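You operate a simulated robot arm through the tools that you are given. There is no shell and no other tool.

You are at the controls of a simulated robot arm. One attempt, no reset.

## Task
Lay the waistband on its orange mark, cap it from the white stick and set the button.
Fine: at the window side press; put the stick back; hands off the plate for the stroke. Set down upright: white stick.

It is judged by the outcome, as a careful person would: the job done as asked, and still so three seconds after it is handed in. It fails if anything else is knocked over, pushed out of place, dropped, spilled or broken. Lids that push on must go on centred and level and be pressed home; caps that screw on are set level and turned clockwise until they are tight.

## Robot
A 6-joint arm with a two-finger gripper, fixed in place. Base frame: the origin is on the floor under the middle of its stand, x ahead of it, y to its left, z up. Readings come in m, rad, newtons and seconds.
It reaches about 1.298 m from its shoulder. Its first joint turns from -2.601 to 2.601 rad. Payload 1.57 kg.
The TCP is the grasp point between the finger pads, 0.021 m short of the fingertips. In the tool frame z runs along the fingers and y along their closing line. The gripper opens to 0.07 m; its body begins 0.05 m behind the TCP.
Orientation is that of the tool frame in the base frame, as a unit quaternion [w, x, y, z]. With the fingers straight down and closing along the base's y, the tool's x points along the base's -x, its y along +y and its z along -z.

## Interface
- The arm moves only by the tool play_rows. Its argument "series" is one flat list of numbers, 6 for each row, row after row: the shift along the base's x, y, z in units of 50 mm (1.0 is 50 mm), then the turn, a rotation vector about the base's x, y, z in units of 6 degrees (1.0 is 6 degrees). In form: [dx, dy, dz, ax, ay, az, dx, dy, dz, ax, ay, az, ...]. A call has 1 to 20 rows; each row shifts and turns the commanded pose from where the row before left it. "gripper" is the finger opening in m, from 0 to 0.07, set as the call begins (left out, the last holds). A call with a number of a shift or a turn outside -1 to 1 is refused whole. Rows are played at 5 a second. More than 0.05 m and 0.15 rad between two rows, or a gripper value outside its range, and nothing of the call is played. Where a pose cannot be reached the arm comes as near as it can. A force on the tool above 50 N (or 10 N above the force at the start of the call, whichever is more), or a blocked arm, ends the call early, and 0.2 s more pass. Each finger travels about 0.0648 m/s and halts on what it meets, pressing with about 22 N; the grip force reading is that of the motor and also rises with nothing between the fingers. The clock runs only during rows and for 0.2 s after the last one: add rows that do not move to give the fingers time. The reply holds the time, the measured pose of the TCP, the force on the tool along the base axes, the opening and the grip force, in the units named above and with some noise, with the torque about the TCP (base axes, N m) and any sound that the robot's microphone picked up.
- Cameras (640 x 400 px; columns grow to the right, rows downward): "scene" is fixed at [0.222, -0.6509, 1.6271]; the picture's right is [0.41, -0.91, 0.00], its down [-0.82, -0.37, -0.44] and it looks along [0.40, 0.18, -0.90] (base axes); focal length 214 px, centre (320, 200). "wrist" rides on the gripper at [0.079, 0.004, -0.081] in the tool frame; the picture's right is [-0.05, 1.00, 0.00], its down [-0.67, -0.04, -0.74] and it looks along [-0.74, -0.04, 0.67] (tool axes); focal length 256 px, centre (320, 200). There is no depth. A picture from a camera that has moved, and an enlarged one, comes with that camera's place and axes in the base frame and with its lens.
- capture(camera): a new picture of that camera. No time passes.
- move_column(by): slides the trunk up (or, below 0, down) by that many m; the arm rides with it, the base frame stays. It gives what a move gives, with no picture.
- inspect(camera, box): a new picture of the part [left, top, right, bottom] of that camera's present view, enlarged. No time passes.
- hand_in(): hands the job in; it is judged then, once.

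Nothing tells you positions but the pictures and the camera data. Unless the task says otherwise, let go and move clear before handing in.

The tools are called after "Emit:" as name(argument=value, ...) on one line, values as JSON. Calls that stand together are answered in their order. play_rows: Moves the arm, as the interface text tells. Its arguments: {"type":"object","properties":{"series":{"type":"array"},"gripper":{"type":"number"}},"required":["series"]} The other tools are called the same way: move_column (by) moves the trunk up or down; capture (camera) takes a picture; inspect (camera, box) takes an enlarged picture of a part of a camera's view; hand_in () hands the job in.

At the start:

```text
t: 0.0
position: [0.5787, -0.3334, 1.1912]
ee_rot: [0.0, 0.001, 1.0, 0.0]
contact_force: [-1.0, -0.4, 0.4]
ft_torque: [0.02, 0.01, -0.01]
opening: 0.07
grasp_force: 0.2
trunk travel left (down, up): [-0.872, 0.098]
```

scene: 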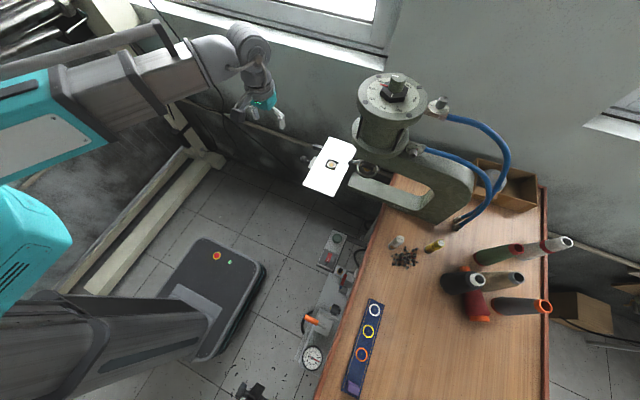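
wrist: 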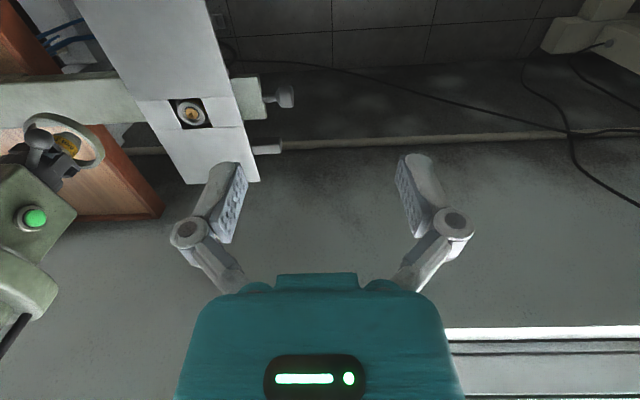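

I see a bench with a press (a C-frame with a white plate/shuttle), a strip with ring marks, and several coloured bottles/sticks; I need a closer look at all of these before moving.

Emit:
inspect(camera="scene", box=[290, 60, 480, 240])

Emit:
inspect(camera="scene", box=[290, 220, 450, 400])

Emit:
inspect(camera="scene", box=[420, 210, 600, 340])

Emit:
inspect(camera="wrist", box=[0, 50, 320, 250])

```text
2.22 times, centred on (385, 150) of scene
camera zoom: at [0.222, -0.6509, 1.6271], right [0.41, -0.91, 0.0], down [-0.82, -0.37, -0.44], along [0.4, 0.18, -0.9], focal length 477 px, centre (176, 311)
```

zoom: 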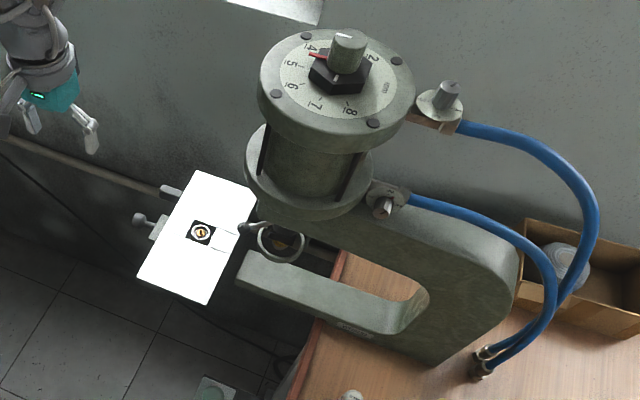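

```text
2.22 times, centred on (370, 310) of scene
camera zoom: at [0.222, -0.6509, 1.6271], right [0.41, -0.91, 0.0], down [-0.82, -0.37, -0.44], along [0.4, 0.18, -0.9], focal length 477 px, centre (209, -44)
```

zoom: 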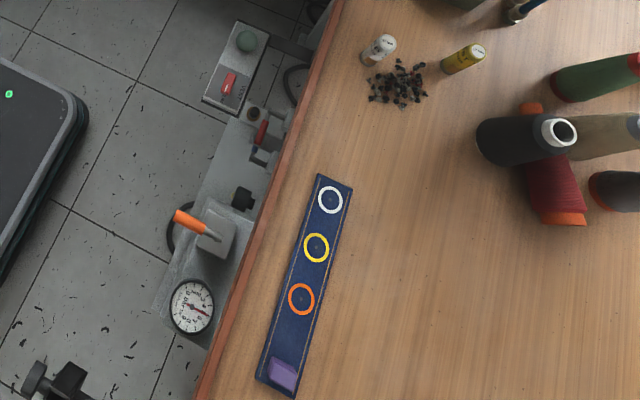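

```text
3.08 times, centred on (510, 275) of scene
camera zoom: at [0.222, -0.6509, 1.6271], right [0.41, -0.91, 0.0], down [-0.82, -0.37, -0.44], along [0.4, 0.18, -0.9], focal length 660 px, centre (-265, -31)
```

zoom: 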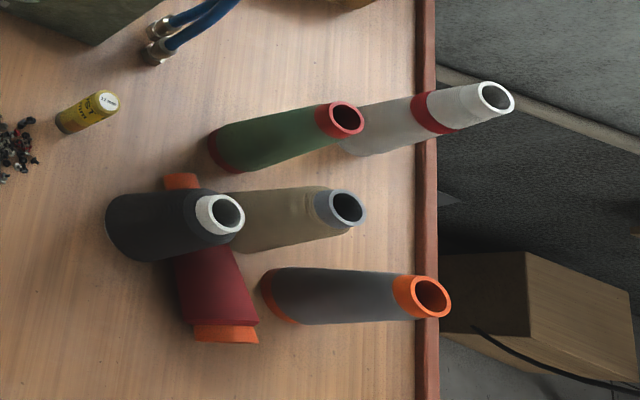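

```text
2.00 times, centred on (160, 150) of wrist
camera zoom: at [0.4979, -0.3291, 1.2715], right [0.05, 1.0, 0.0], down [0.67, -0.04, 0.74], along [0.74, -0.04, -0.67], focal length 512 px, centre (640, 300)
```

zoom: 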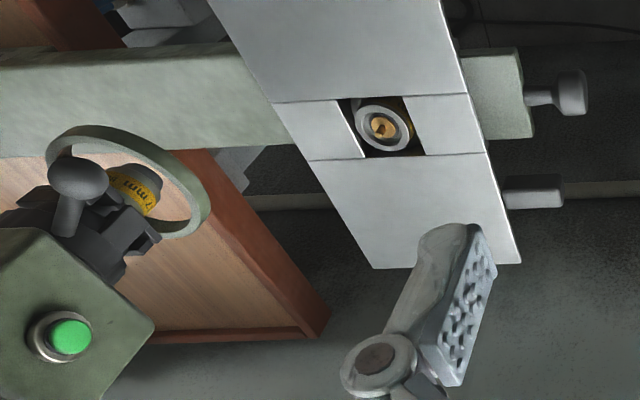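

The white and yellow sticks stand on the bench next to a heap of dark bits, and the press has a ring under the head with something yellow in it. I'll zoom further before moving.

Emit:
inspect(camera="scene", box=[375, 225, 455, 275])

Emit:
inspect(camera="scene", box=[300, 130, 396, 210])

Emit:
inspect(camera="scene", box=[295, 220, 375, 380])

Emit:
inspect(camera="scene", box=[340, 60, 460, 140])

Emit:
inspect(camera="wrist", box=[0, 90, 140, 190])

Emit:
inspect(camera="wrist", box=[130, 60, 300, 190])

```text
8.00 times, centred on (415, 250) of scene
camera zoom: at [0.222, -0.6509, 1.6271], right [0.41, -0.91, 0.0], down [-0.82, -0.37, -0.44], along [0.4, 0.18, -0.9], focal length 1716 px, centre (-440, -200)
```

zoom: 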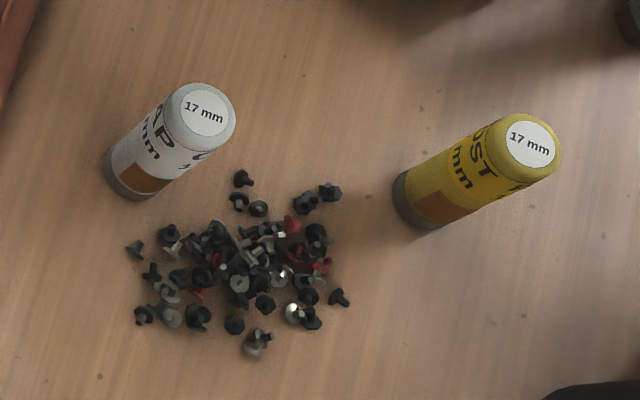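

```text
5.00 times, centred on (348, 170) of scene
camera zoom: at [0.222, -0.6509, 1.6271], right [0.41, -0.91, 0.0], down [-0.82, -0.37, -0.44], along [0.4, 0.18, -0.9], focal length 1072 px, centre (180, 350)
```

zoom: 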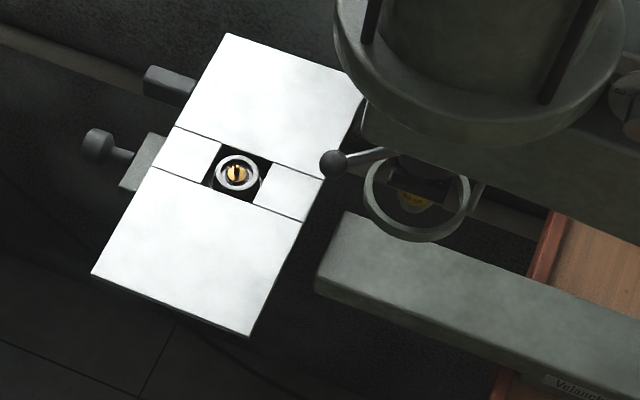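

```text
2.50 times, centred on (335, 300) of scene
camera zoom: at [0.222, -0.6509, 1.6271], right [0.41, -0.91, 0.0], down [-0.82, -0.37, -0.44], along [0.4, 0.18, -0.9], focal length 536 px, centre (282, -50)
```

zoom: 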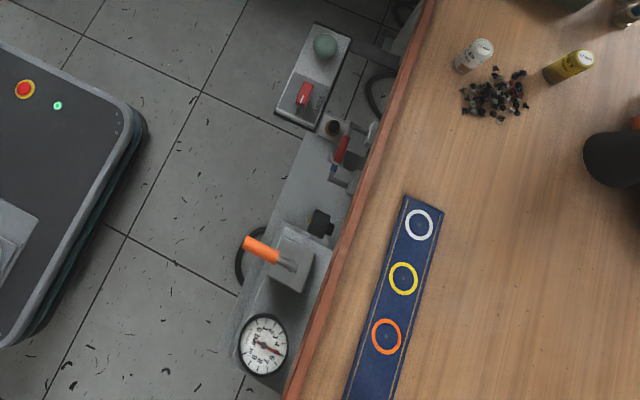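

```text
5.00 times, centred on (400, 100) of scene
camera zoom: at [0.222, -0.6509, 1.6271], right [0.41, -0.91, 0.0], down [-0.82, -0.37, -0.44], along [0.4, 0.18, -0.9], focal length 1072 px, centre (-80, 700)
```

zoom: 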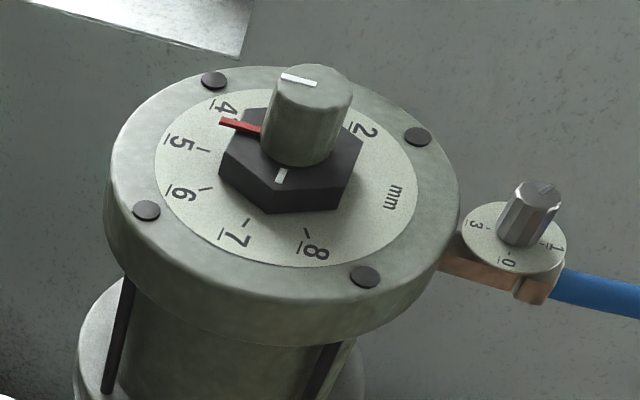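

```text
4.00 times, centred on (70, 140) of wrist
camera zoom: at [0.4979, -0.3291, 1.2715], right [0.05, 1.0, 0.0], down [0.67, -0.04, 0.74], along [0.74, -0.04, -0.67], focal length 1024 px, centre (1320, 440)
```

zoom: 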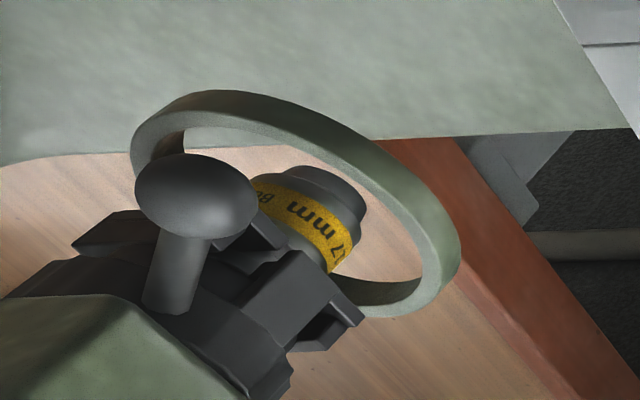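

```text
3.08 times, centred on (215, 125) of wrist
camera zoom: at [0.4979, -0.3291, 1.2715], right [0.05, 1.0, 0.0], down [0.67, -0.04, 0.74], along [0.74, -0.04, -0.67], focal length 788 px, centre (643, 431)
```

zoom: 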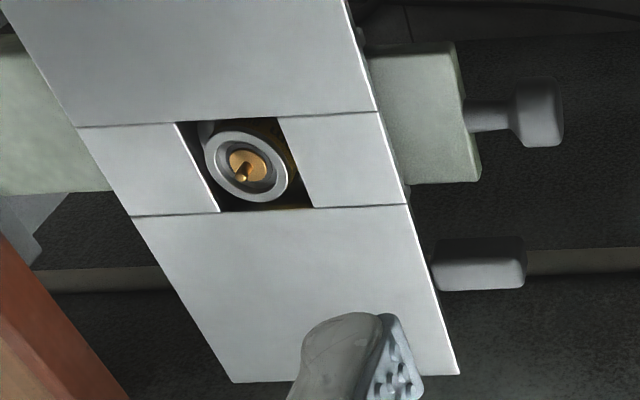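

The lower die in the white plate already holds a post. The head has a 17 mm die, the white stick is marked CAP 17 mm and the yellow one POST 17 mm. I'll swing the wrist camera round to look at the bench and the rest of the press.

Emit:
play_rows(series=[-0.3, -0.1, 0, 0, 0, -1, -0.3, -0.1, 0, 0, 0, -1, -0.3, -0.1, 0, 0, 0, -1, -0.3, -0.1, 0, 0, 0, -1, -0.3, -0.1, 0, 0, 0, -1, -0.3, -0.1, 0, 0, 0, -1, -0.3, -0.1, 0, 0, 0, -1, -0.3, -0.1, 0, 0, 0, -1, -0.3, -0.1, 0, 0, 0, -1, -0.3, -0.1, 0, 0, 0, -1, -0.3, -0.1, 0, 0, 0, -1, -0.3, -0.1, 0, 0, 0, -1, -0.3, -0.1, 0, 0, 0, -1, -0.3, -0.1, 0, 0, 0, -1, -0.3, -0.1, 0, 0, 0, -1])

Emit:
capture(camera="wrist")

Emit:
capture(camera="scene")

```text
t: 3.2
position: [0.3515, -0.4085, 1.191]
ee_rot: [-0.001, 0.708, 0.706, 0.001]
contact_force: [0.8, 0.2, -0.2]
ft_torque: [0.01, -0.03, 0.0]
opening: 0.07
grasp_force: 0.1
trunk travel left (down, up): [-0.872, 0.098]
```

```text
taken
camera wrist: at [0.3559, -0.3288, 1.2715], right [1.0, -0.06, 0.0], down [-0.04, -0.67, 0.74], along [-0.04, -0.74, -0.67], focal length 256 px, centre (320, 200)
```

wrist: 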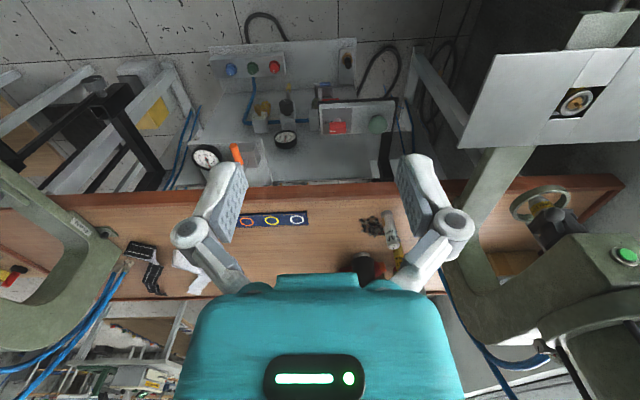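

```text
taken
```

scene: 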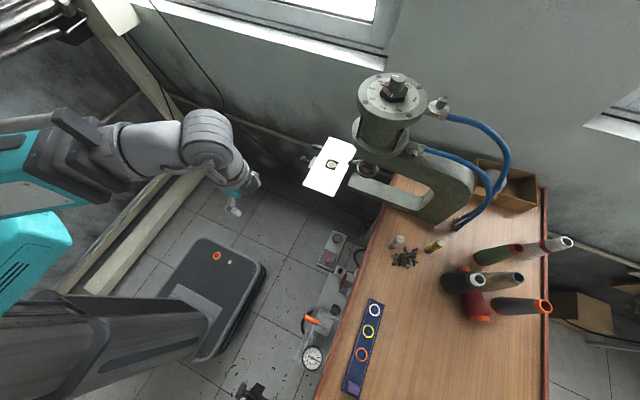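

There are two presses on the bench, and the one at +x is at the window side. I'll zoom in on the panel and both presses.

Emit:
inspect(camera="wrist", box=[180, 30, 440, 190])

Emit:
inspect(camera="wrist", box=[0, 140, 200, 300])

Emit:
inspect(camera="wrist", box=[440, 40, 640, 200])

Emit:
inspect(camera="wrist", box=[440, 170, 640, 330])

Emit:
inspect(camera="wrist", box=[230, 180, 430, 290])

```text
2.46 times, centred on (310, 110) of wrist
camera zoom: at [0.3559, -0.3288, 1.2715], right [1.0, -0.06, 0.0], down [-0.04, -0.67, 0.74], along [-0.04, -0.74, -0.67], focal length 630 px, centre (345, 422)
```

zoom: 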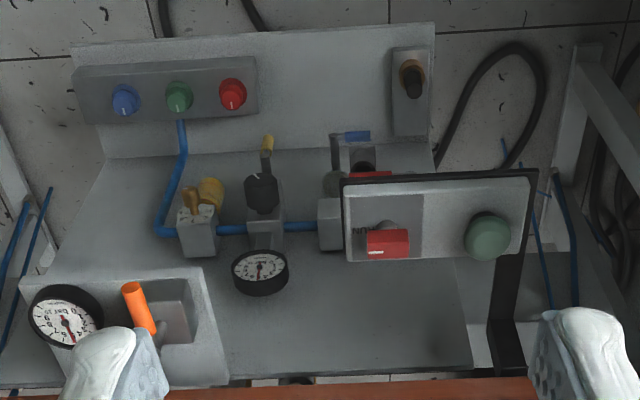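

```text
2.50 times, centred on (100, 220) of wrist
camera zoom: at [0.3559, -0.3288, 1.2715], right [1.0, -0.06, 0.0], down [-0.04, -0.67, 0.74], along [-0.04, -0.74, -0.67], focal length 640 px, centre (870, 150)
```

zoom: 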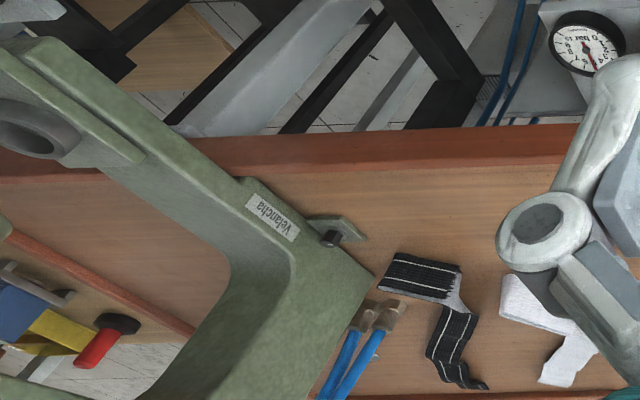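

```text
2.50 times, centred on (540, 120) of wrist
camera zoom: at [0.3559, -0.3288, 1.2715], right [1.0, -0.06, 0.0], down [-0.04, -0.67, 0.74], along [-0.04, -0.74, -0.67], focal length 640 px, centre (-230, 400)
```

zoom: 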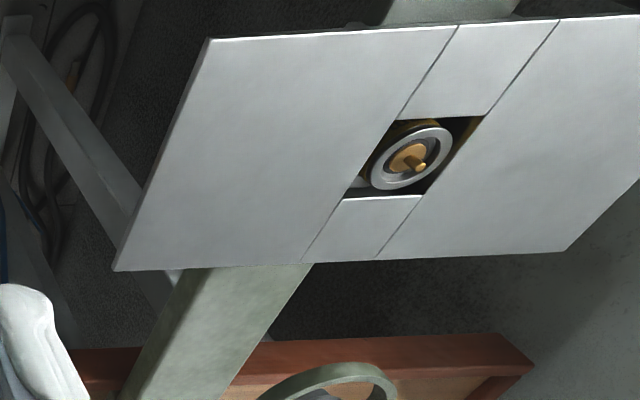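

```text
2.50 times, centred on (540, 250) of wrist
camera zoom: at [0.3559, -0.3288, 1.2715], right [1.0, -0.06, 0.0], down [-0.04, -0.67, 0.74], along [-0.04, -0.74, -0.67], focal length 640 px, centre (-230, 75)
```

zoom: 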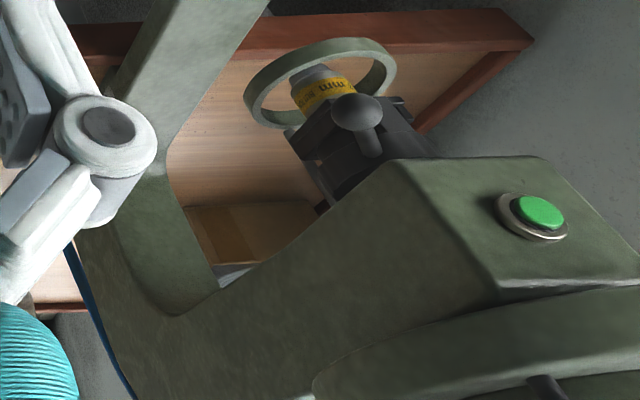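

```text
3.20 times, centred on (330, 235) of wrist
camera zoom: at [0.3559, -0.3288, 1.2715], right [1.0, -0.06, 0.0], down [-0.04, -0.67, 0.74], along [-0.04, -0.74, -0.67], focal length 819 px, centre (288, 88)
```

zoom: 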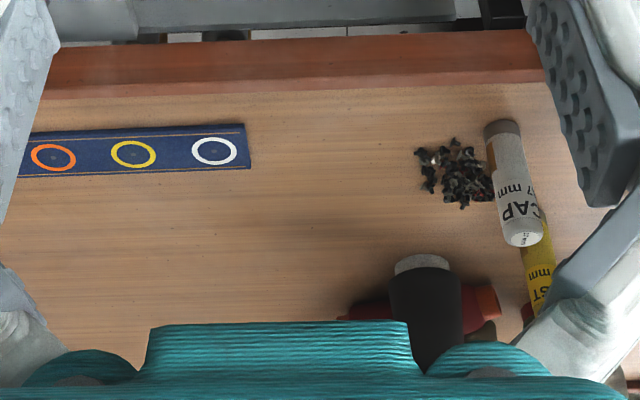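

The press throat, ram and plate need a closer look from the front, so I'll move the wrist camera to the +y side of the window-side press, looking toward −y.

Emit:
play_rows(series=[0.62, 0.42, 0, 0, 0, 0, 0.62, 0.42, 0, 0, 0, 0, 0.62, 0.42, 0, 0, 0, 0, 0.62, 0.42, 0, 0, 0, 0, 0.62, 0.42, 0, 0, 0, 0, 0.62, 0.42, 0, 0, 0, 0, 0.62, 0.42, -0.1, 0, 0, 0, 0.62, 0.42, -0.1, 0, 0, 0, 0.62, 0.42, -0.2, 0, 0, 0, 0.62, 0.42, -0.2, 0, 0, 0])

Emit:
capture(camera="wrist")

Emit:
inspect(camera="wrist", box=[220, 100, 420, 280])

Emit:
capture(camera="scene")

```text
t: 5.4
position: [0.6628, -0.1981, 1.1908]
ee_rot: [0.001, 0.707, 0.707, 0.0]
contact_force: [-0.7, -0.4, -0.6]
ft_torque: [0.0, -0.03, 0.01]
opening: 0.0703
grasp_force: 0.1
out of reach, approached as far as the arm can: row 7, 8, 9, 10
trunk travel left (down, up): [-0.872, 0.098]
```

```text
taken
camera wrist: at [0.6674, -0.1181, 1.2712], right [1.0, -0.05, 0.0], down [-0.04, -0.67, 0.75], along [-0.04, -0.74, -0.67], focal length 256 px, centre (320, 200)
```

wrist: 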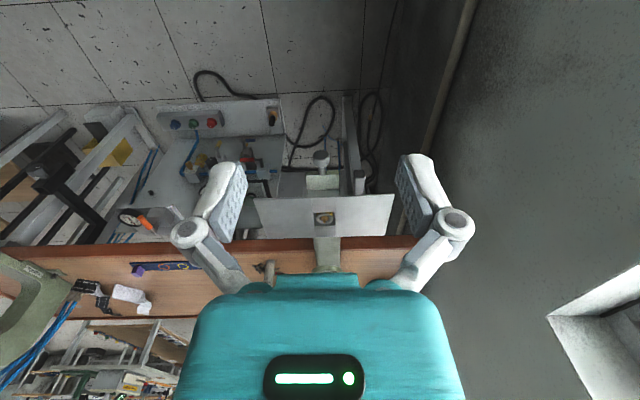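

```text
2.22 times, centred on (320, 190) of wrist
camera zoom: at [0.6674, -0.1181, 1.2712], right [1.0, -0.05, 0.0], down [-0.04, -0.67, 0.75], along [-0.04, -0.74, -0.67], focal length 569 px, centre (320, 222)
```

zoom: 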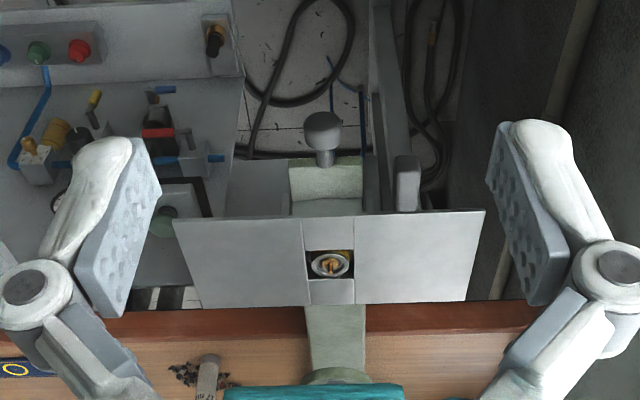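

```text
taken
```

scene: 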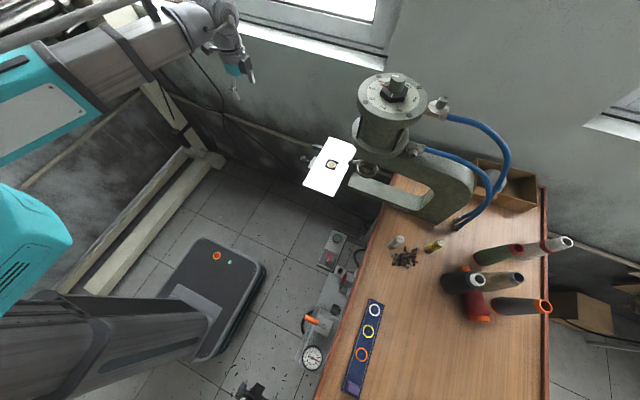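

The plate sits on the lower arm and its die is about 0.127 m in front (+y) of the ram ring. I'll lower the trunk a little and tilt the camera to look under the head, so I can see how the plate, ring and buttons work.

Emit:
move_column(by=-0.12)

Emit:
play_rows(series=[0, -0.3, 0, -1, 0, 0, 0, -0.3, 0, -1, 0, 0, 0, -0.3, 0, -1, 0, 0, 0, -0.3, 0, -1, 0, 0, 0, -0.3, 0, -1, 0, 0])

Emit:
capture(camera="wrist")

Emit:
inspect(camera="wrist", box=[220, 120, 420, 290])

```text
t: 6.9
position: [0.662, -0.1975, 1.0705]
ee_rot: [0.0, 0.707, 0.708, 0.0]
contact_force: [0.5, -0.4, -0.3]
ft_torque: [-0.01, 0.0, -0.02]
opening: 0.0698
grasp_force: 0.1
trunk travel left (down, up): [-0.752, 0.218]
```

```text
t: 8.1
position: [0.6624, -0.274, 1.0952]
ee_rot: [0.183, 0.683, 0.683, -0.184]
contact_force: [-0.2, -0.5, 0.4]
ft_torque: [-0.02, -0.01, -0.02]
opening: 0.07
grasp_force: 0.1
out of reach, approached as far as the arm can: row 2, 3, 4, 5
trunk travel left (down, up): [-0.752, 0.218]
```

```text
taken
camera wrist: at [0.6659, -0.164, 1.1258], right [1.0, -0.05, 0.03], down [-0.04, -0.2, 0.98], along [-0.04, -0.98, -0.2], focal length 256 px, centre (320, 200)
```

wrist: 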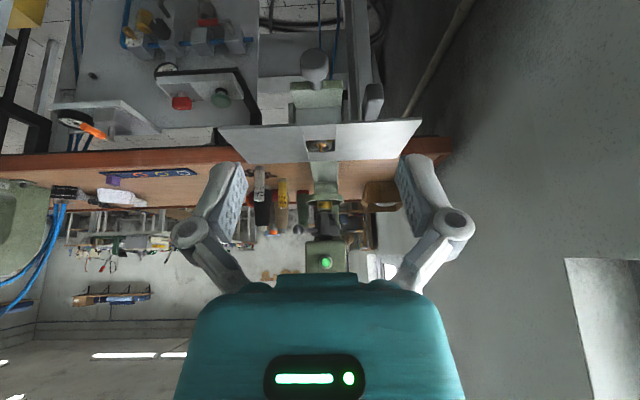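

```text
2.35 times, centred on (320, 205) of wrist
camera zoom: at [0.6659, -0.164, 1.1258], right [1.0, -0.05, 0.03], down [-0.04, -0.2, 0.98], along [-0.04, -0.98, -0.2], focal length 602 px, centre (320, 188)
```

zoom: 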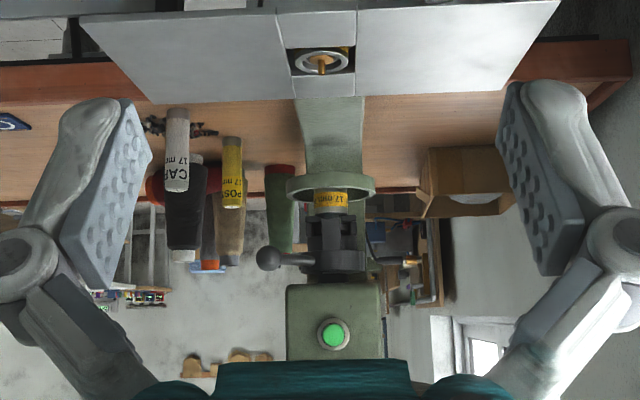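

The ram with the yellow 17 mm die sits inside the guard ring. The lit green button faces +y on the head, at about (0.654, −0.575, 1.14). Next I'll view the plate and beam from the side (−x, looking +x) to find out how the plate gets under the ram.

Emit:
play_rows(series=[0, 0.2, 0, 1, 0, 0, 0, 0.2, 0, 1, 0, 0, 0, 0.2, 0, 1, 0, 0, 0, 0.2, 0, 1, 0, 0, 0, 0.2, 0, 1, 0, 0, -0.35, 0, 0, 0, 0, 1, -0.35, 0, 0, 0, 0, 1, -0.35, 0, 0, 0, 0, 1, -0.35, 0, 0, 0, 0, 1, -0.35, 0, 0, 0, 0, 1, -0.35, 0, 0, 0, 0, 1, -0.35, 0, 0, 0, 0, 1, -0.35, 0, 0, 0, 0, 1, -0.35, 0, 0, 0, 0, 1, -0.35, 0, 0, 0, 0, 1, -0.35, 0, 0, 0, 0, 1, -0.35, 0, 0, 0, 0, 1, -0.35, 0, 0, 0, 0, 1, -0.35, 0, 0, 0, 0, 1, -0.35, 0, 0, 0, 0, 1])

Emit:
capture(camera="scene")

```text
t: 12.3
position: [0.4621, -0.2602, 1.0714]
ee_rot: [-0.001, -0.001, 1.0, 0.001]
contact_force: [-0.5, -0.4, 1.1]
ft_torque: [0.01, -0.01, 0.02]
opening: 0.0702
grasp_force: 0.1
out of reach, approached as far as the arm can: row 1, 2, 3, 5, 16, 17, 18, 19, 20
trunk travel left (down, up): [-0.752, 0.218]
```

```text
taken
```

scene: 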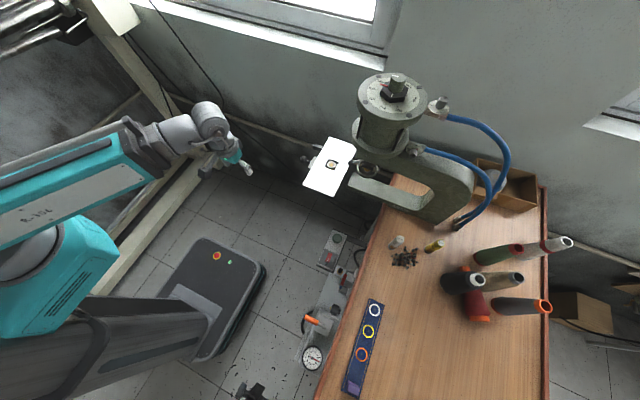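

I'm near the arm's inner reach limit here. I'll move out to a better radius on the −x side of the plate and tilt to look along +x.

Emit:
play_rows(series=[-0.15, -0.9, 0, 0, 0, 0, -0.15, -0.9, 0, 0, 0, 0, -0.15, -0.9, 0, 0, 0, 0, -0.15, -0.9, 0, 0, 0, 0, -0.15, -0.9, 0, 0, 0, 0, -0.15, -0.9, 0, 0, 0, 0, 0, 0, 0, 0, -1, 0, 0, 0, 0, 0, -1, 0, 0, 0, 0, 0, -1, 0, 0, 0, 0, 0, -1, 0, 0, 0, 0, 0, -1, 0, 0, 0, 0, 0, -1, 0, 0, 0, 0, 0, -1, 0])

Emit:
capture(camera="wrist")

Emit:
inspect(camera="wrist", box=[200, 120, 440, 290])

Emit:
capture(camera="scene")

```text
t: 15.1
position: [0.417, -0.529, 1.1187]
ee_rot: [0.358, 0.001, 0.934, 0.0]
contact_force: [-0.1, 0.4, 0.3]
ft_torque: [-0.01, 0.01, 0.01]
opening: 0.0699
grasp_force: 0.0
out of reach, approached as far as the arm can: row 8, 9, 10, 11, 12, 13
trunk travel left (down, up): [-0.752, 0.218]
```

```text
taken
camera wrist: at [0.3045, -0.5251, 1.1254], right [0.04, 1.0, 0.04], down [0.0, -0.04, 1.0], along [1.0, -0.04, 0.0], focal length 256 px, centre (320, 200)
```

wrist: 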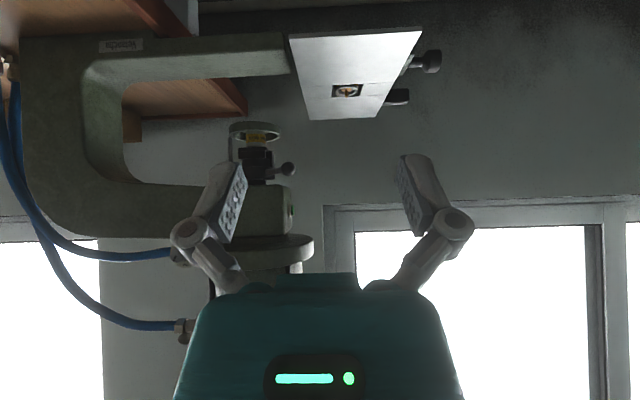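

```text
2.35 times, centred on (320, 205) of wrist
camera zoom: at [0.3045, -0.5251, 1.1254], right [0.04, 1.0, 0.04], down [0.0, -0.04, 1.0], along [1.0, -0.04, 0.0], focal length 602 px, centre (320, 188)
```

zoom: 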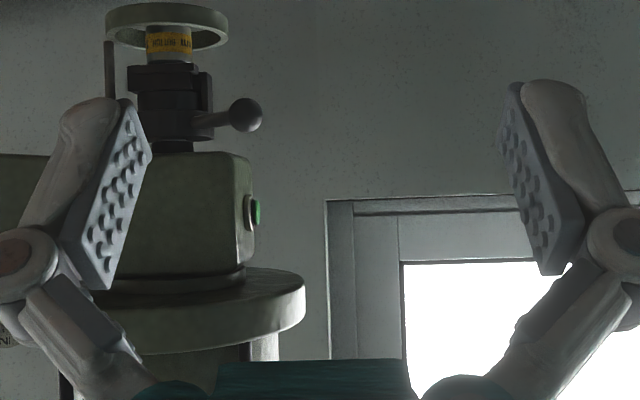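

```text
taken
```

scene: 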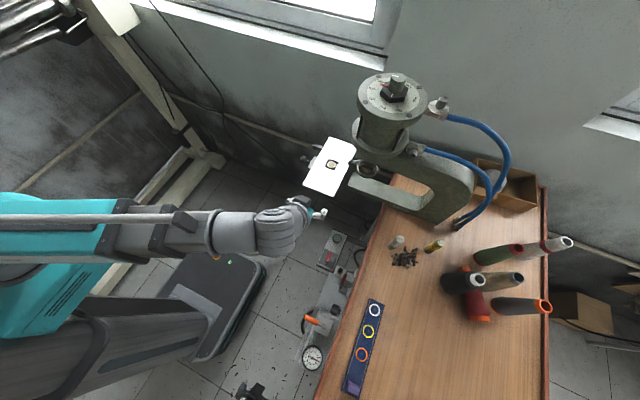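

Emit:
inspect(camera="wrist", box=[200, 10, 460, 200])

Emit:
inspect(camera="wrist", box=[280, 20, 450, 130])

Emit:
move_column(by=-0.12)

Emit:
capture(camera="wrist")

Emit:
inspect(camera="wrist", box=[200, 80, 460, 270])

```text
2.11 times, centred on (330, 105) of wrist
camera zoom: at [0.3045, -0.5251, 1.1254], right [0.04, 1.0, 0.04], down [0.0, -0.04, 1.0], along [1.0, -0.04, 0.0], focal length 539 px, centre (299, 400)
```

zoom: 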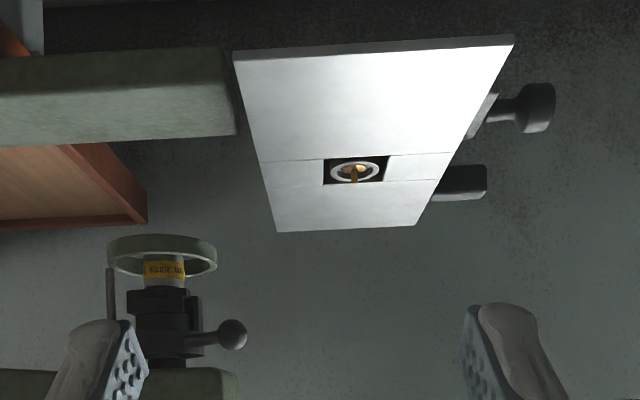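

```text
3.64 times, centred on (365, 75) of wrist
camera zoom: at [0.3045, -0.5251, 1.1254], right [0.04, 1.0, 0.04], down [0.0, -0.04, 1.0], along [1.0, -0.04, 0.0], focal length 931 px, centre (156, 654)
```

zoom: 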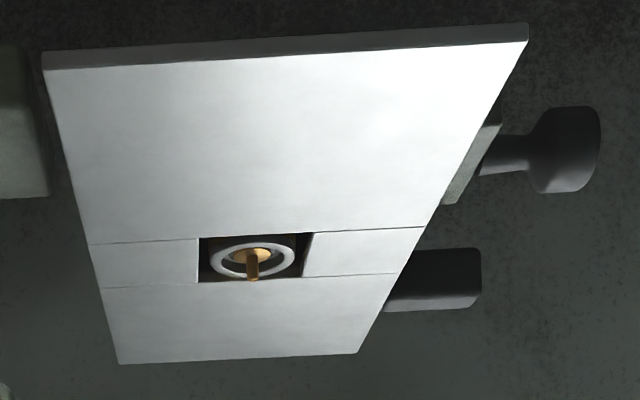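

```text
t: 16.6
position: [0.417, -0.5302, 0.9979]
ee_rot: [0.359, 0.0, 0.933, 0.001]
contact_force: [0.7, 0.1, 1.1]
ft_torque: [0.01, 0.02, 0.01]
opening: 0.0704
grasp_force: 0.1
trunk travel left (down, up): [-0.632, 0.338]
```

```text
taken
camera wrist: at [0.3046, -0.5252, 1.0054], right [0.04, 1.0, 0.04], down [0.0, -0.04, 1.0], along [1.0, -0.04, 0.0], focal length 256 px, centre (320, 200)
```

wrist: 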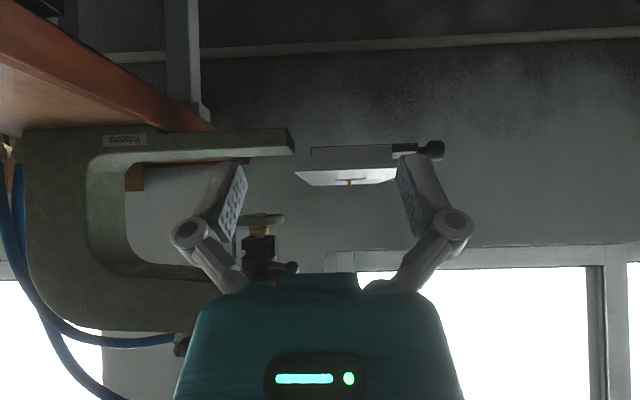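

```text
2.11 times, centred on (330, 175) of wrist
camera zoom: at [0.3046, -0.5252, 1.0054], right [0.04, 1.0, 0.04], down [0.0, -0.04, 1.0], along [1.0, -0.04, 0.0], focal length 539 px, centre (299, 253)
```

zoom: 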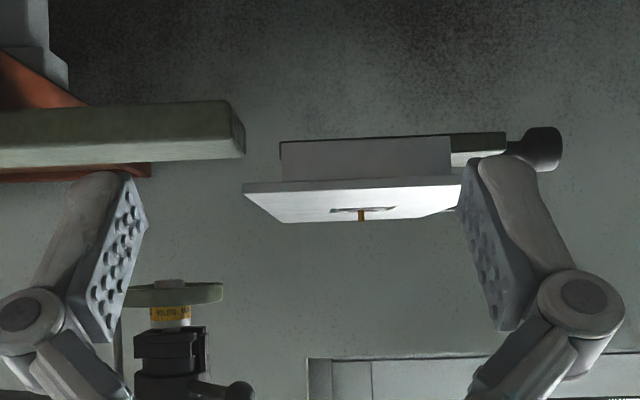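

Seen from the side, the plate rides on a carriage whose underside is level with the top of the lower beam, and the beam ends short of the plate. It looks like a shuttle that slides in along y. I'll lower the view slightly to look underneath.

Emit:
move_column(by=-0.055)

Emit:
inspect(camera="wrist", box=[240, 120, 460, 280])

Emit:
inspect(camera="wrist", box=[40, 120, 310, 300])

Emit:
capture(camera="wrist")

```text
t: 17.6
position: [0.4178, -0.5291, 0.9432]
ee_rot: [0.358, 0.0, 0.934, 0.0]
contact_force: [-0.8, 0.0, 0.6]
ft_torque: [-0.02, 0.0, -0.01]
opening: 0.07
grasp_force: 0.1
trunk travel left (down, up): [-0.577, 0.393]
```

```text
2.50 times, centred on (350, 200) of wrist
camera zoom: at [0.3046, -0.5252, 0.9503], right [0.04, 1.0, 0.04], down [0.0, -0.04, 1.0], along [1.0, -0.04, 0.0], focal length 640 px, centre (245, 200)
```

zoom: 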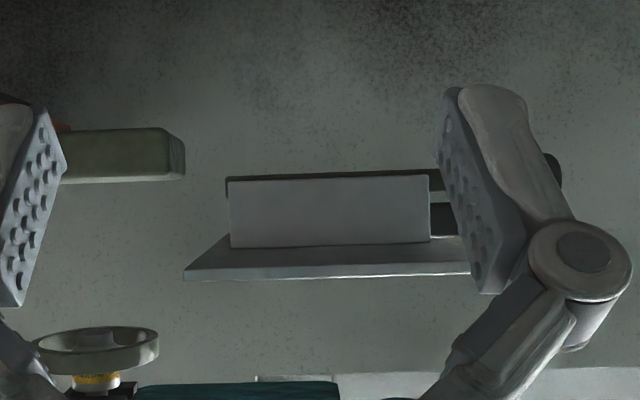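

```text
2.22 times, centred on (175, 210) of wrist
camera zoom: at [0.3046, -0.5252, 0.9503], right [0.04, 1.0, 0.04], down [0.0, -0.04, 1.0], along [1.0, -0.04, 0.0], focal length 569 px, centre (642, 178)
```

zoom: 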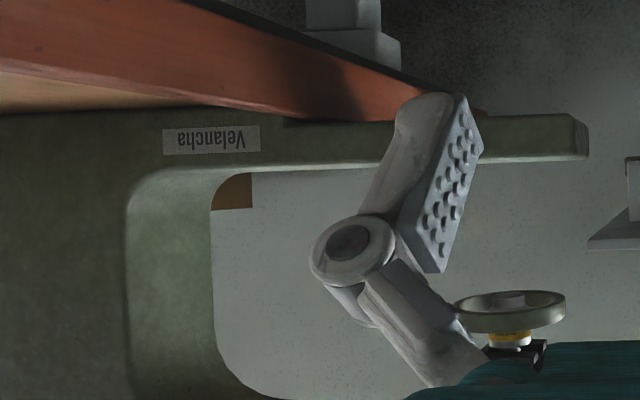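

```text
taken
camera wrist: at [0.3046, -0.5252, 0.9503], right [0.04, 1.0, 0.04], down [0.0, -0.04, 1.0], along [1.0, -0.04, 0.0], focal length 256 px, centre (320, 200)
```

wrist: 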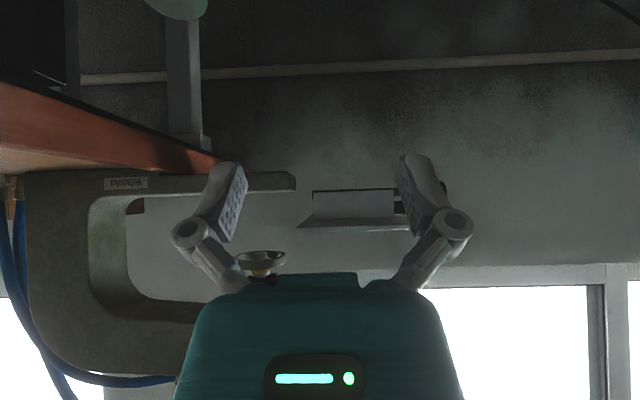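

I'll go round to the +y side to get a close look at the knob and the other handle on the carriage.

Emit:
play_rows(series=[0.1, 0.45, 0, 0, 1, 0, 0.1, 0.45, 0, 0, 1, 0, 0.1, 0.45, 0, 0, 1, 0, 0.1, 0.45, 0, 0, 1, 0, 0.1, 0.45, 0, 0, 1, 0, 0.1, 0.45, 0, 0, 1, 0, 0.1, 0.45, 0, 0, 1, 0])

Emit:
play_rows(series=[0.28, 0.25, 0.1, 0, 0, -1, 0.28, 0.25, 0.1, 0, 0, -1, 0.28, 0.25, 0.1, 0, 0, -1, 0.28, 0.25, 0.1, 0, 0, -1, 0.28, 0.25, 0.1, 0, 0, -1, 0.28, 0.25, 0.1, 0, 0, -1, 0.28, 0.25, 0.1, 0, 0, -1, 0.28, 0.25, 0.1, 0, 0, -1, 0.28, 0.25, 0.1, 0, 0, -1, 0.28, 0.25, 0.1, 0, 0, -1, 0.28, 0.25, 0.1, 0, 0, -1, 0.28, 0.25, 0.1, 0, 0, -1, 0.28, 0.25, 0.1, 0, 0, -1, 0.28, 0.25, 0.1, 0, 0, -1, 0.28, 0.25, 0.1, 0, 0, -1])

Emit:
capture(camera="wrist")

Emit:
capture(camera="scene")

```text
t: 19.2
position: [0.452, -0.3711, 0.8954]
ee_rot: [-0.001, 0.0, 1.0, 0.0]
contact_force: [0.1, 0.0, 0.7]
ft_torque: [0.02, 0.0, -0.02]
opening: 0.07
grasp_force: 0.1
out of reach, approached as far as the arm can: row 1, 2, 3, 4, 5, 6
trunk travel left (down, up): [-0.577, 0.393]
```

```text
t: 22.4
position: [0.6628, -0.1844, 0.896]
ee_rot: [0.0, 0.707, 0.707, 0.0]
contact_force: [-0.3, -0.8, 0.1]
ft_torque: [0.03, -0.01, 0.0]
opening: 0.07
grasp_force: 0.0
out of reach, approached as far as the arm can: row 1, 2, 3, 4, 5, 6, 7, 8, 9, 10, 11, 12, 13, 14, 15
trunk travel left (down, up): [-0.577, 0.393]
```

```text
taken
camera wrist: at [0.6679, -0.1055, 0.9764], right [1.0, -0.06, 0.0], down [-0.04, -0.67, 0.74], along [-0.04, -0.74, -0.67], focal length 256 px, centre (320, 200)
```

wrist: 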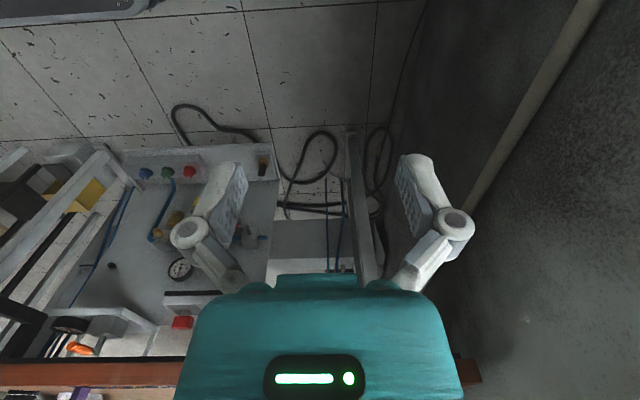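

```text
taken
```

scene: 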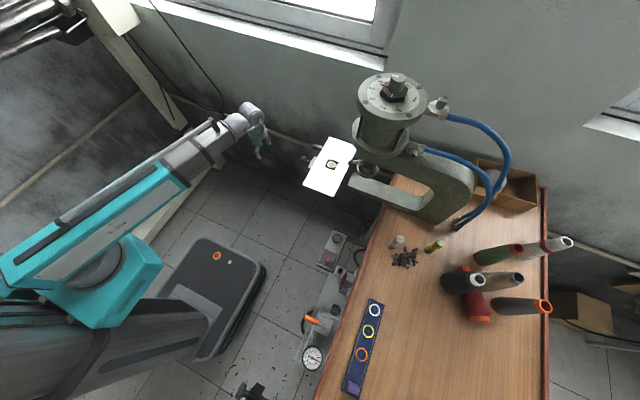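

The wrist height stays fixed relative to the trunk, so vertical moves have to come from the column. I'll raise it slightly and tilt to see the knob end of the carriage.

Emit:
move_column(by=0.06)

Emit:
play_rows(series=[0, -0.2, 0, -1, 0, 0, 0, -0.2, 0, -1, 0, 0, 0, -0.2, 0, -1, 0, 0, 0, -0.2, 0, -1, 0, 0, 0, -0.2, 0, -1, 0, 0])

Emit:
inspect(camera="wrist", box=[220, 100, 420, 280])

Emit:
inspect(camera="wrist", box=[270, 110, 390, 200])

```text
t: 23.4
position: [0.6639, -0.1853, 0.9552]
ee_rot: [0.0, 0.707, 0.707, 0.0]
contact_force: [-0.6, 0.3, 0.1]
ft_torque: [-0.03, 0.0, 0.04]
opening: 0.0698
grasp_force: 0.1
trunk travel left (down, up): [-0.637, 0.333]
```

```text
t: 24.6
position: [0.6629, -0.2335, 0.98]
ee_rot: [0.182, 0.683, 0.683, -0.183]
contact_force: [0.0, 0.5, 0.2]
ft_torque: [-0.01, -0.04, 0.0]
opening: 0.0701
grasp_force: 0.0
out of reach, approached as far as the arm can: row 2, 3, 4, 5
trunk travel left (down, up): [-0.637, 0.333]
```

```text
2.22 times, centred on (320, 190) of wrist
camera zoom: at [0.6677, -0.1254, 1.0108], right [1.0, -0.05, 0.03], down [-0.04, -0.2, 0.98], along [-0.04, -0.98, -0.21], focal length 569 px, centre (320, 222)
```

zoom: 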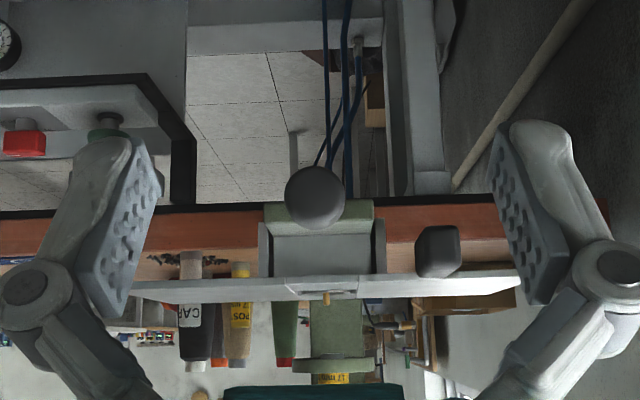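

```text
4.44 times, centred on (330, 155) of wrist
camera zoom: at [0.6677, -0.1254, 1.0108], right [1.0, -0.05, 0.03], down [-0.04, -0.2, 0.98], along [-0.04, -0.98, -0.21], focal length 1138 px, centre (276, 400)
```

zoom: 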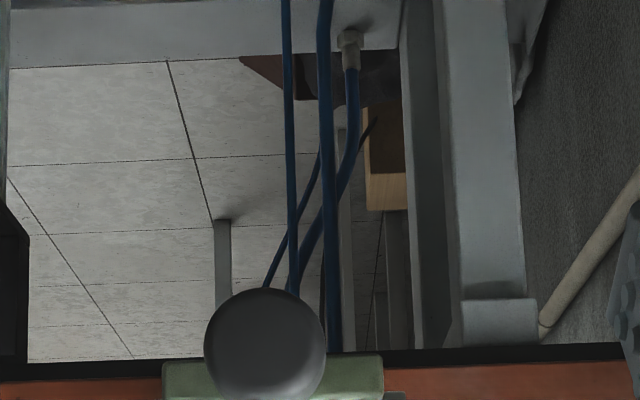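

The carriage has a ball knob at its +y end, at about (0.656, −0.375, 0.945), which looks like a push/pull handle. I'll test gently with closed fingers whether the carriage slides.

Emit:
move_column(by=-0.025)

Emit:
play_rows(series=[-0.05, -0.45, 0, 0, 0, 0, -0.05, -0.45, 0, 0, 0, 0, -0.05, -0.4, 0, 0, 0, 0, 0, -0.3, 0, 0, 0, 0], gripper=0.0)

Emit:
capture(camera="wrist")

Emit:
inspect(camera="scene", box=[240, 100, 400, 220])

```text
t: 25.3
position: [0.6634, -0.2332, 0.9551]
ee_rot: [0.182, 0.684, 0.683, -0.182]
contact_force: [0.4, 0.5, 0.2]
ft_torque: [0.01, 0.02, 0.0]
opening: 0.0701
grasp_force: 0.1
trunk travel left (down, up): [-0.612, 0.358]
```

```text
t: 26.3
position: [0.6555, -0.3157, 0.9561]
ee_rot: [0.183, 0.683, 0.683, -0.183]
contact_force: [-0.2, 0.3, 0.7]
ft_torque: [-0.03, 0.0, 0.02]
opening: 0.0
grasp_force: 22.1
trunk travel left (down, up): [-0.612, 0.358]
```

```text
taken
camera wrist: at [0.6602, -0.2059, 0.9858], right [1.0, -0.05, 0.03], down [-0.04, -0.2, 0.98], along [-0.04, -0.98, -0.21], focal length 256 px, centre (320, 200)
```

wrist: 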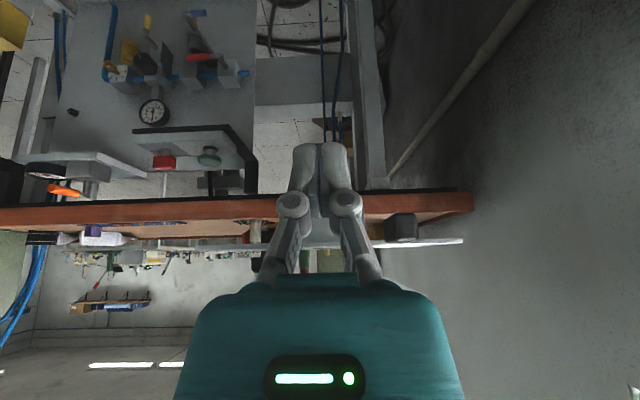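

```text
3.33 times, centred on (320, 160) of scene
camera zoom: at [0.222, -0.6509, 1.6271], right [0.41, -0.91, 0.0], down [-0.82, -0.37, -0.44], along [0.4, 0.18, -0.9], focal length 715 px, centre (320, 333)
```

zoom: 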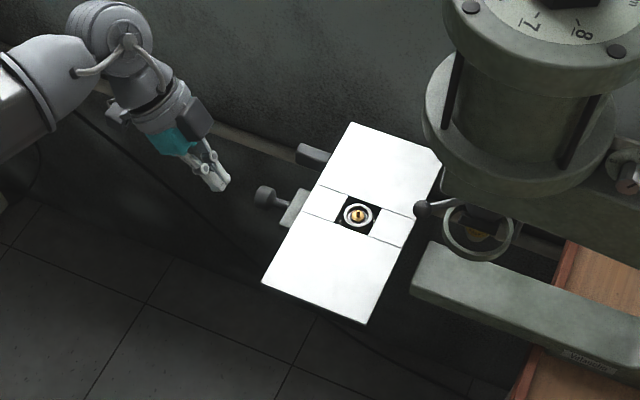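

Emit:
play_rows(series=[0, -0.1, 0, 0, 0, 0, 0, -0.1, 0, 0, 0, 0, 0, -0.1, 0, 0, 0, 0, 0, -0.1, 0, 0, 0, 0, 0, -0.1, 0, 0, 0, 0])

Emit:
inspect(camera="scene", box=[240, 100, 400, 220])

```text
t: 27.5
position: [0.6567, -0.3394, 0.9551]
ee_rot: [0.183, 0.683, 0.683, -0.182]
contact_force: [0.1, -0.2, 0.8]
ft_torque: [0.01, 0.01, -0.01]
opening: 0.0
grasp_force: 22.0
trunk travel left (down, up): [-0.612, 0.358]
```

```text
3.33 times, centred on (320, 160) of scene
camera zoom: at [0.222, -0.6509, 1.6271], right [0.41, -0.91, 0.0], down [-0.82, -0.37, -0.44], along [0.4, 0.18, -0.9], focal length 715 px, centre (320, 333)
```

zoom: 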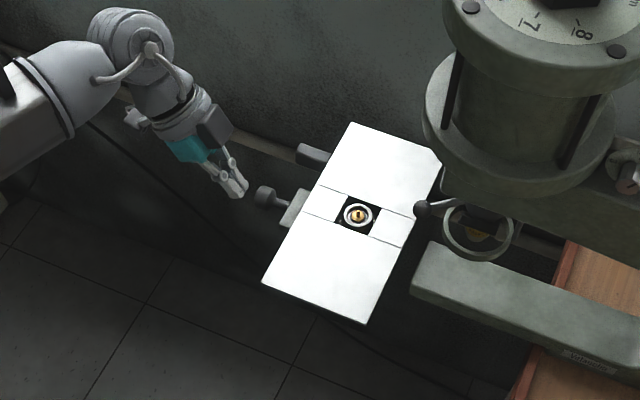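

Emit:
play_rows(series=[0, -0.12, 0, 0, 0, 0, 0, -0.12, 0, 0, 0, 0, 0, -0.04, 0, 0, 0, 0, 0, -0.04, 0, 0, 0, 0])

Emit:
play_rows(series=[0, -0.04, 0, 0, 0, 0, 0, -0.04, 0, 0, 0, 0])

Emit:
inspect(camera="scene", box=[240, 100, 400, 220])

```text
t: 28.5
position: [0.6546, -0.356, 0.9553]
ee_rot: [0.183, 0.683, 0.683, -0.182]
contact_force: [-0.7, 0.2, 0.8]
ft_torque: [0.01, -0.01, 0.0]
opening: 0.0001
grasp_force: 22.2
trunk travel left (down, up): [-0.612, 0.358]
```

```text
t: 29.1
position: [0.6547, -0.3604, 0.955]
ee_rot: [0.183, 0.683, 0.683, -0.182]
contact_force: [0.2, 1.4, -0.1]
ft_torque: [0.04, 0.04, -0.03]
opening: 0.0
grasp_force: 22.2
trunk travel left (down, up): [-0.612, 0.358]
```

```text
3.33 times, centred on (320, 160) of scene
camera zoom: at [0.222, -0.6509, 1.6271], right [0.41, -0.91, 0.0], down [-0.82, -0.37, -0.44], along [0.4, 0.18, -0.9], focal length 715 px, centre (320, 333)
```

zoom: 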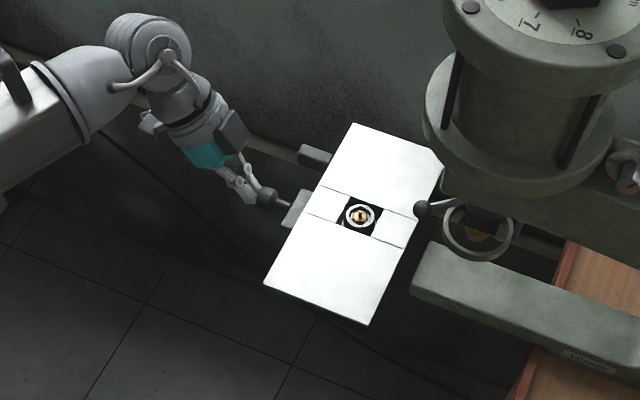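

The plate moved a couple of millimetres under only about 1 N, so it's a hand slide. I'll push about 8 mm more, then back off to see whether it stays or springs back.

Emit:
play_rows(series=[0, -0.04, 0, 0, 0, 0, 0, -0.04, 0, 0, 0, 0, 0, -0.04, 0, 0, 0, 0, 0, -0.04, 0, 0, 0, 0])

Emit:
inspect(camera="scene", box=[240, 100, 400, 220])

Emit:
play_rows(series=[0, 0.3, 0, 0, 0, 0, 0, 0.3, 0, 0, 0, 0, 0, 0.3, 0, 0, 0, 0])

Emit:
inspect(camera="scene", box=[240, 100, 400, 220])

```text
t: 30.1
position: [0.6561, -0.3673, 0.9554]
ee_rot: [0.184, 0.683, 0.683, -0.183]
contact_force: [-0.3, 1.1, -0.1]
ft_torque: [0.0, 0.02, 0.01]
opening: 0.0
grasp_force: 21.4
trunk travel left (down, up): [-0.612, 0.358]
```

```text
3.33 times, centred on (320, 160) of scene
camera zoom: at [0.222, -0.6509, 1.6271], right [0.41, -0.91, 0.0], down [-0.82, -0.37, -0.44], along [0.4, 0.18, -0.9], focal length 715 px, centre (320, 333)
```

zoom: 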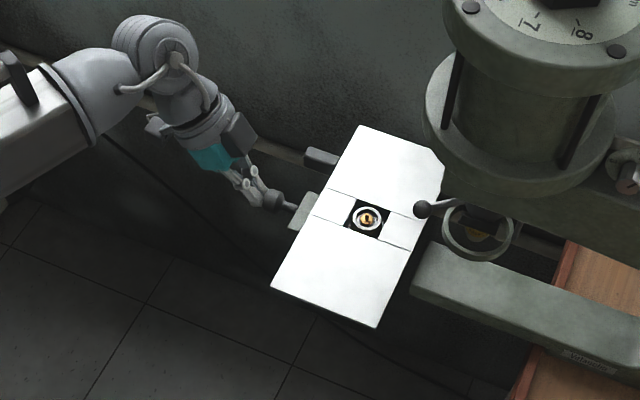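

```text
t: 30.9
position: [0.6554, -0.3238, 0.956]
ee_rot: [0.184, 0.683, 0.683, -0.183]
contact_force: [-0.3, -0.4, 0.9]
ft_torque: [-0.01, -0.01, -0.01]
opening: 0.0
grasp_force: 21.7
trunk travel left (down, up): [-0.612, 0.358]
```

```text
3.33 times, centred on (320, 160) of scene
camera zoom: at [0.222, -0.6509, 1.6271], right [0.41, -0.91, 0.0], down [-0.82, -0.37, -0.44], along [0.4, 0.18, -0.9], focal length 715 px, centre (320, 333)
```

zoom: 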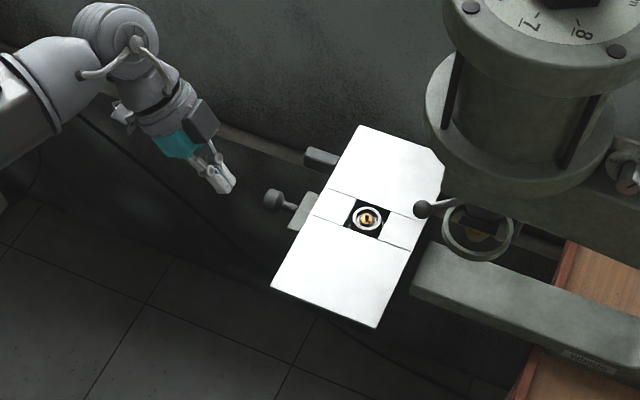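

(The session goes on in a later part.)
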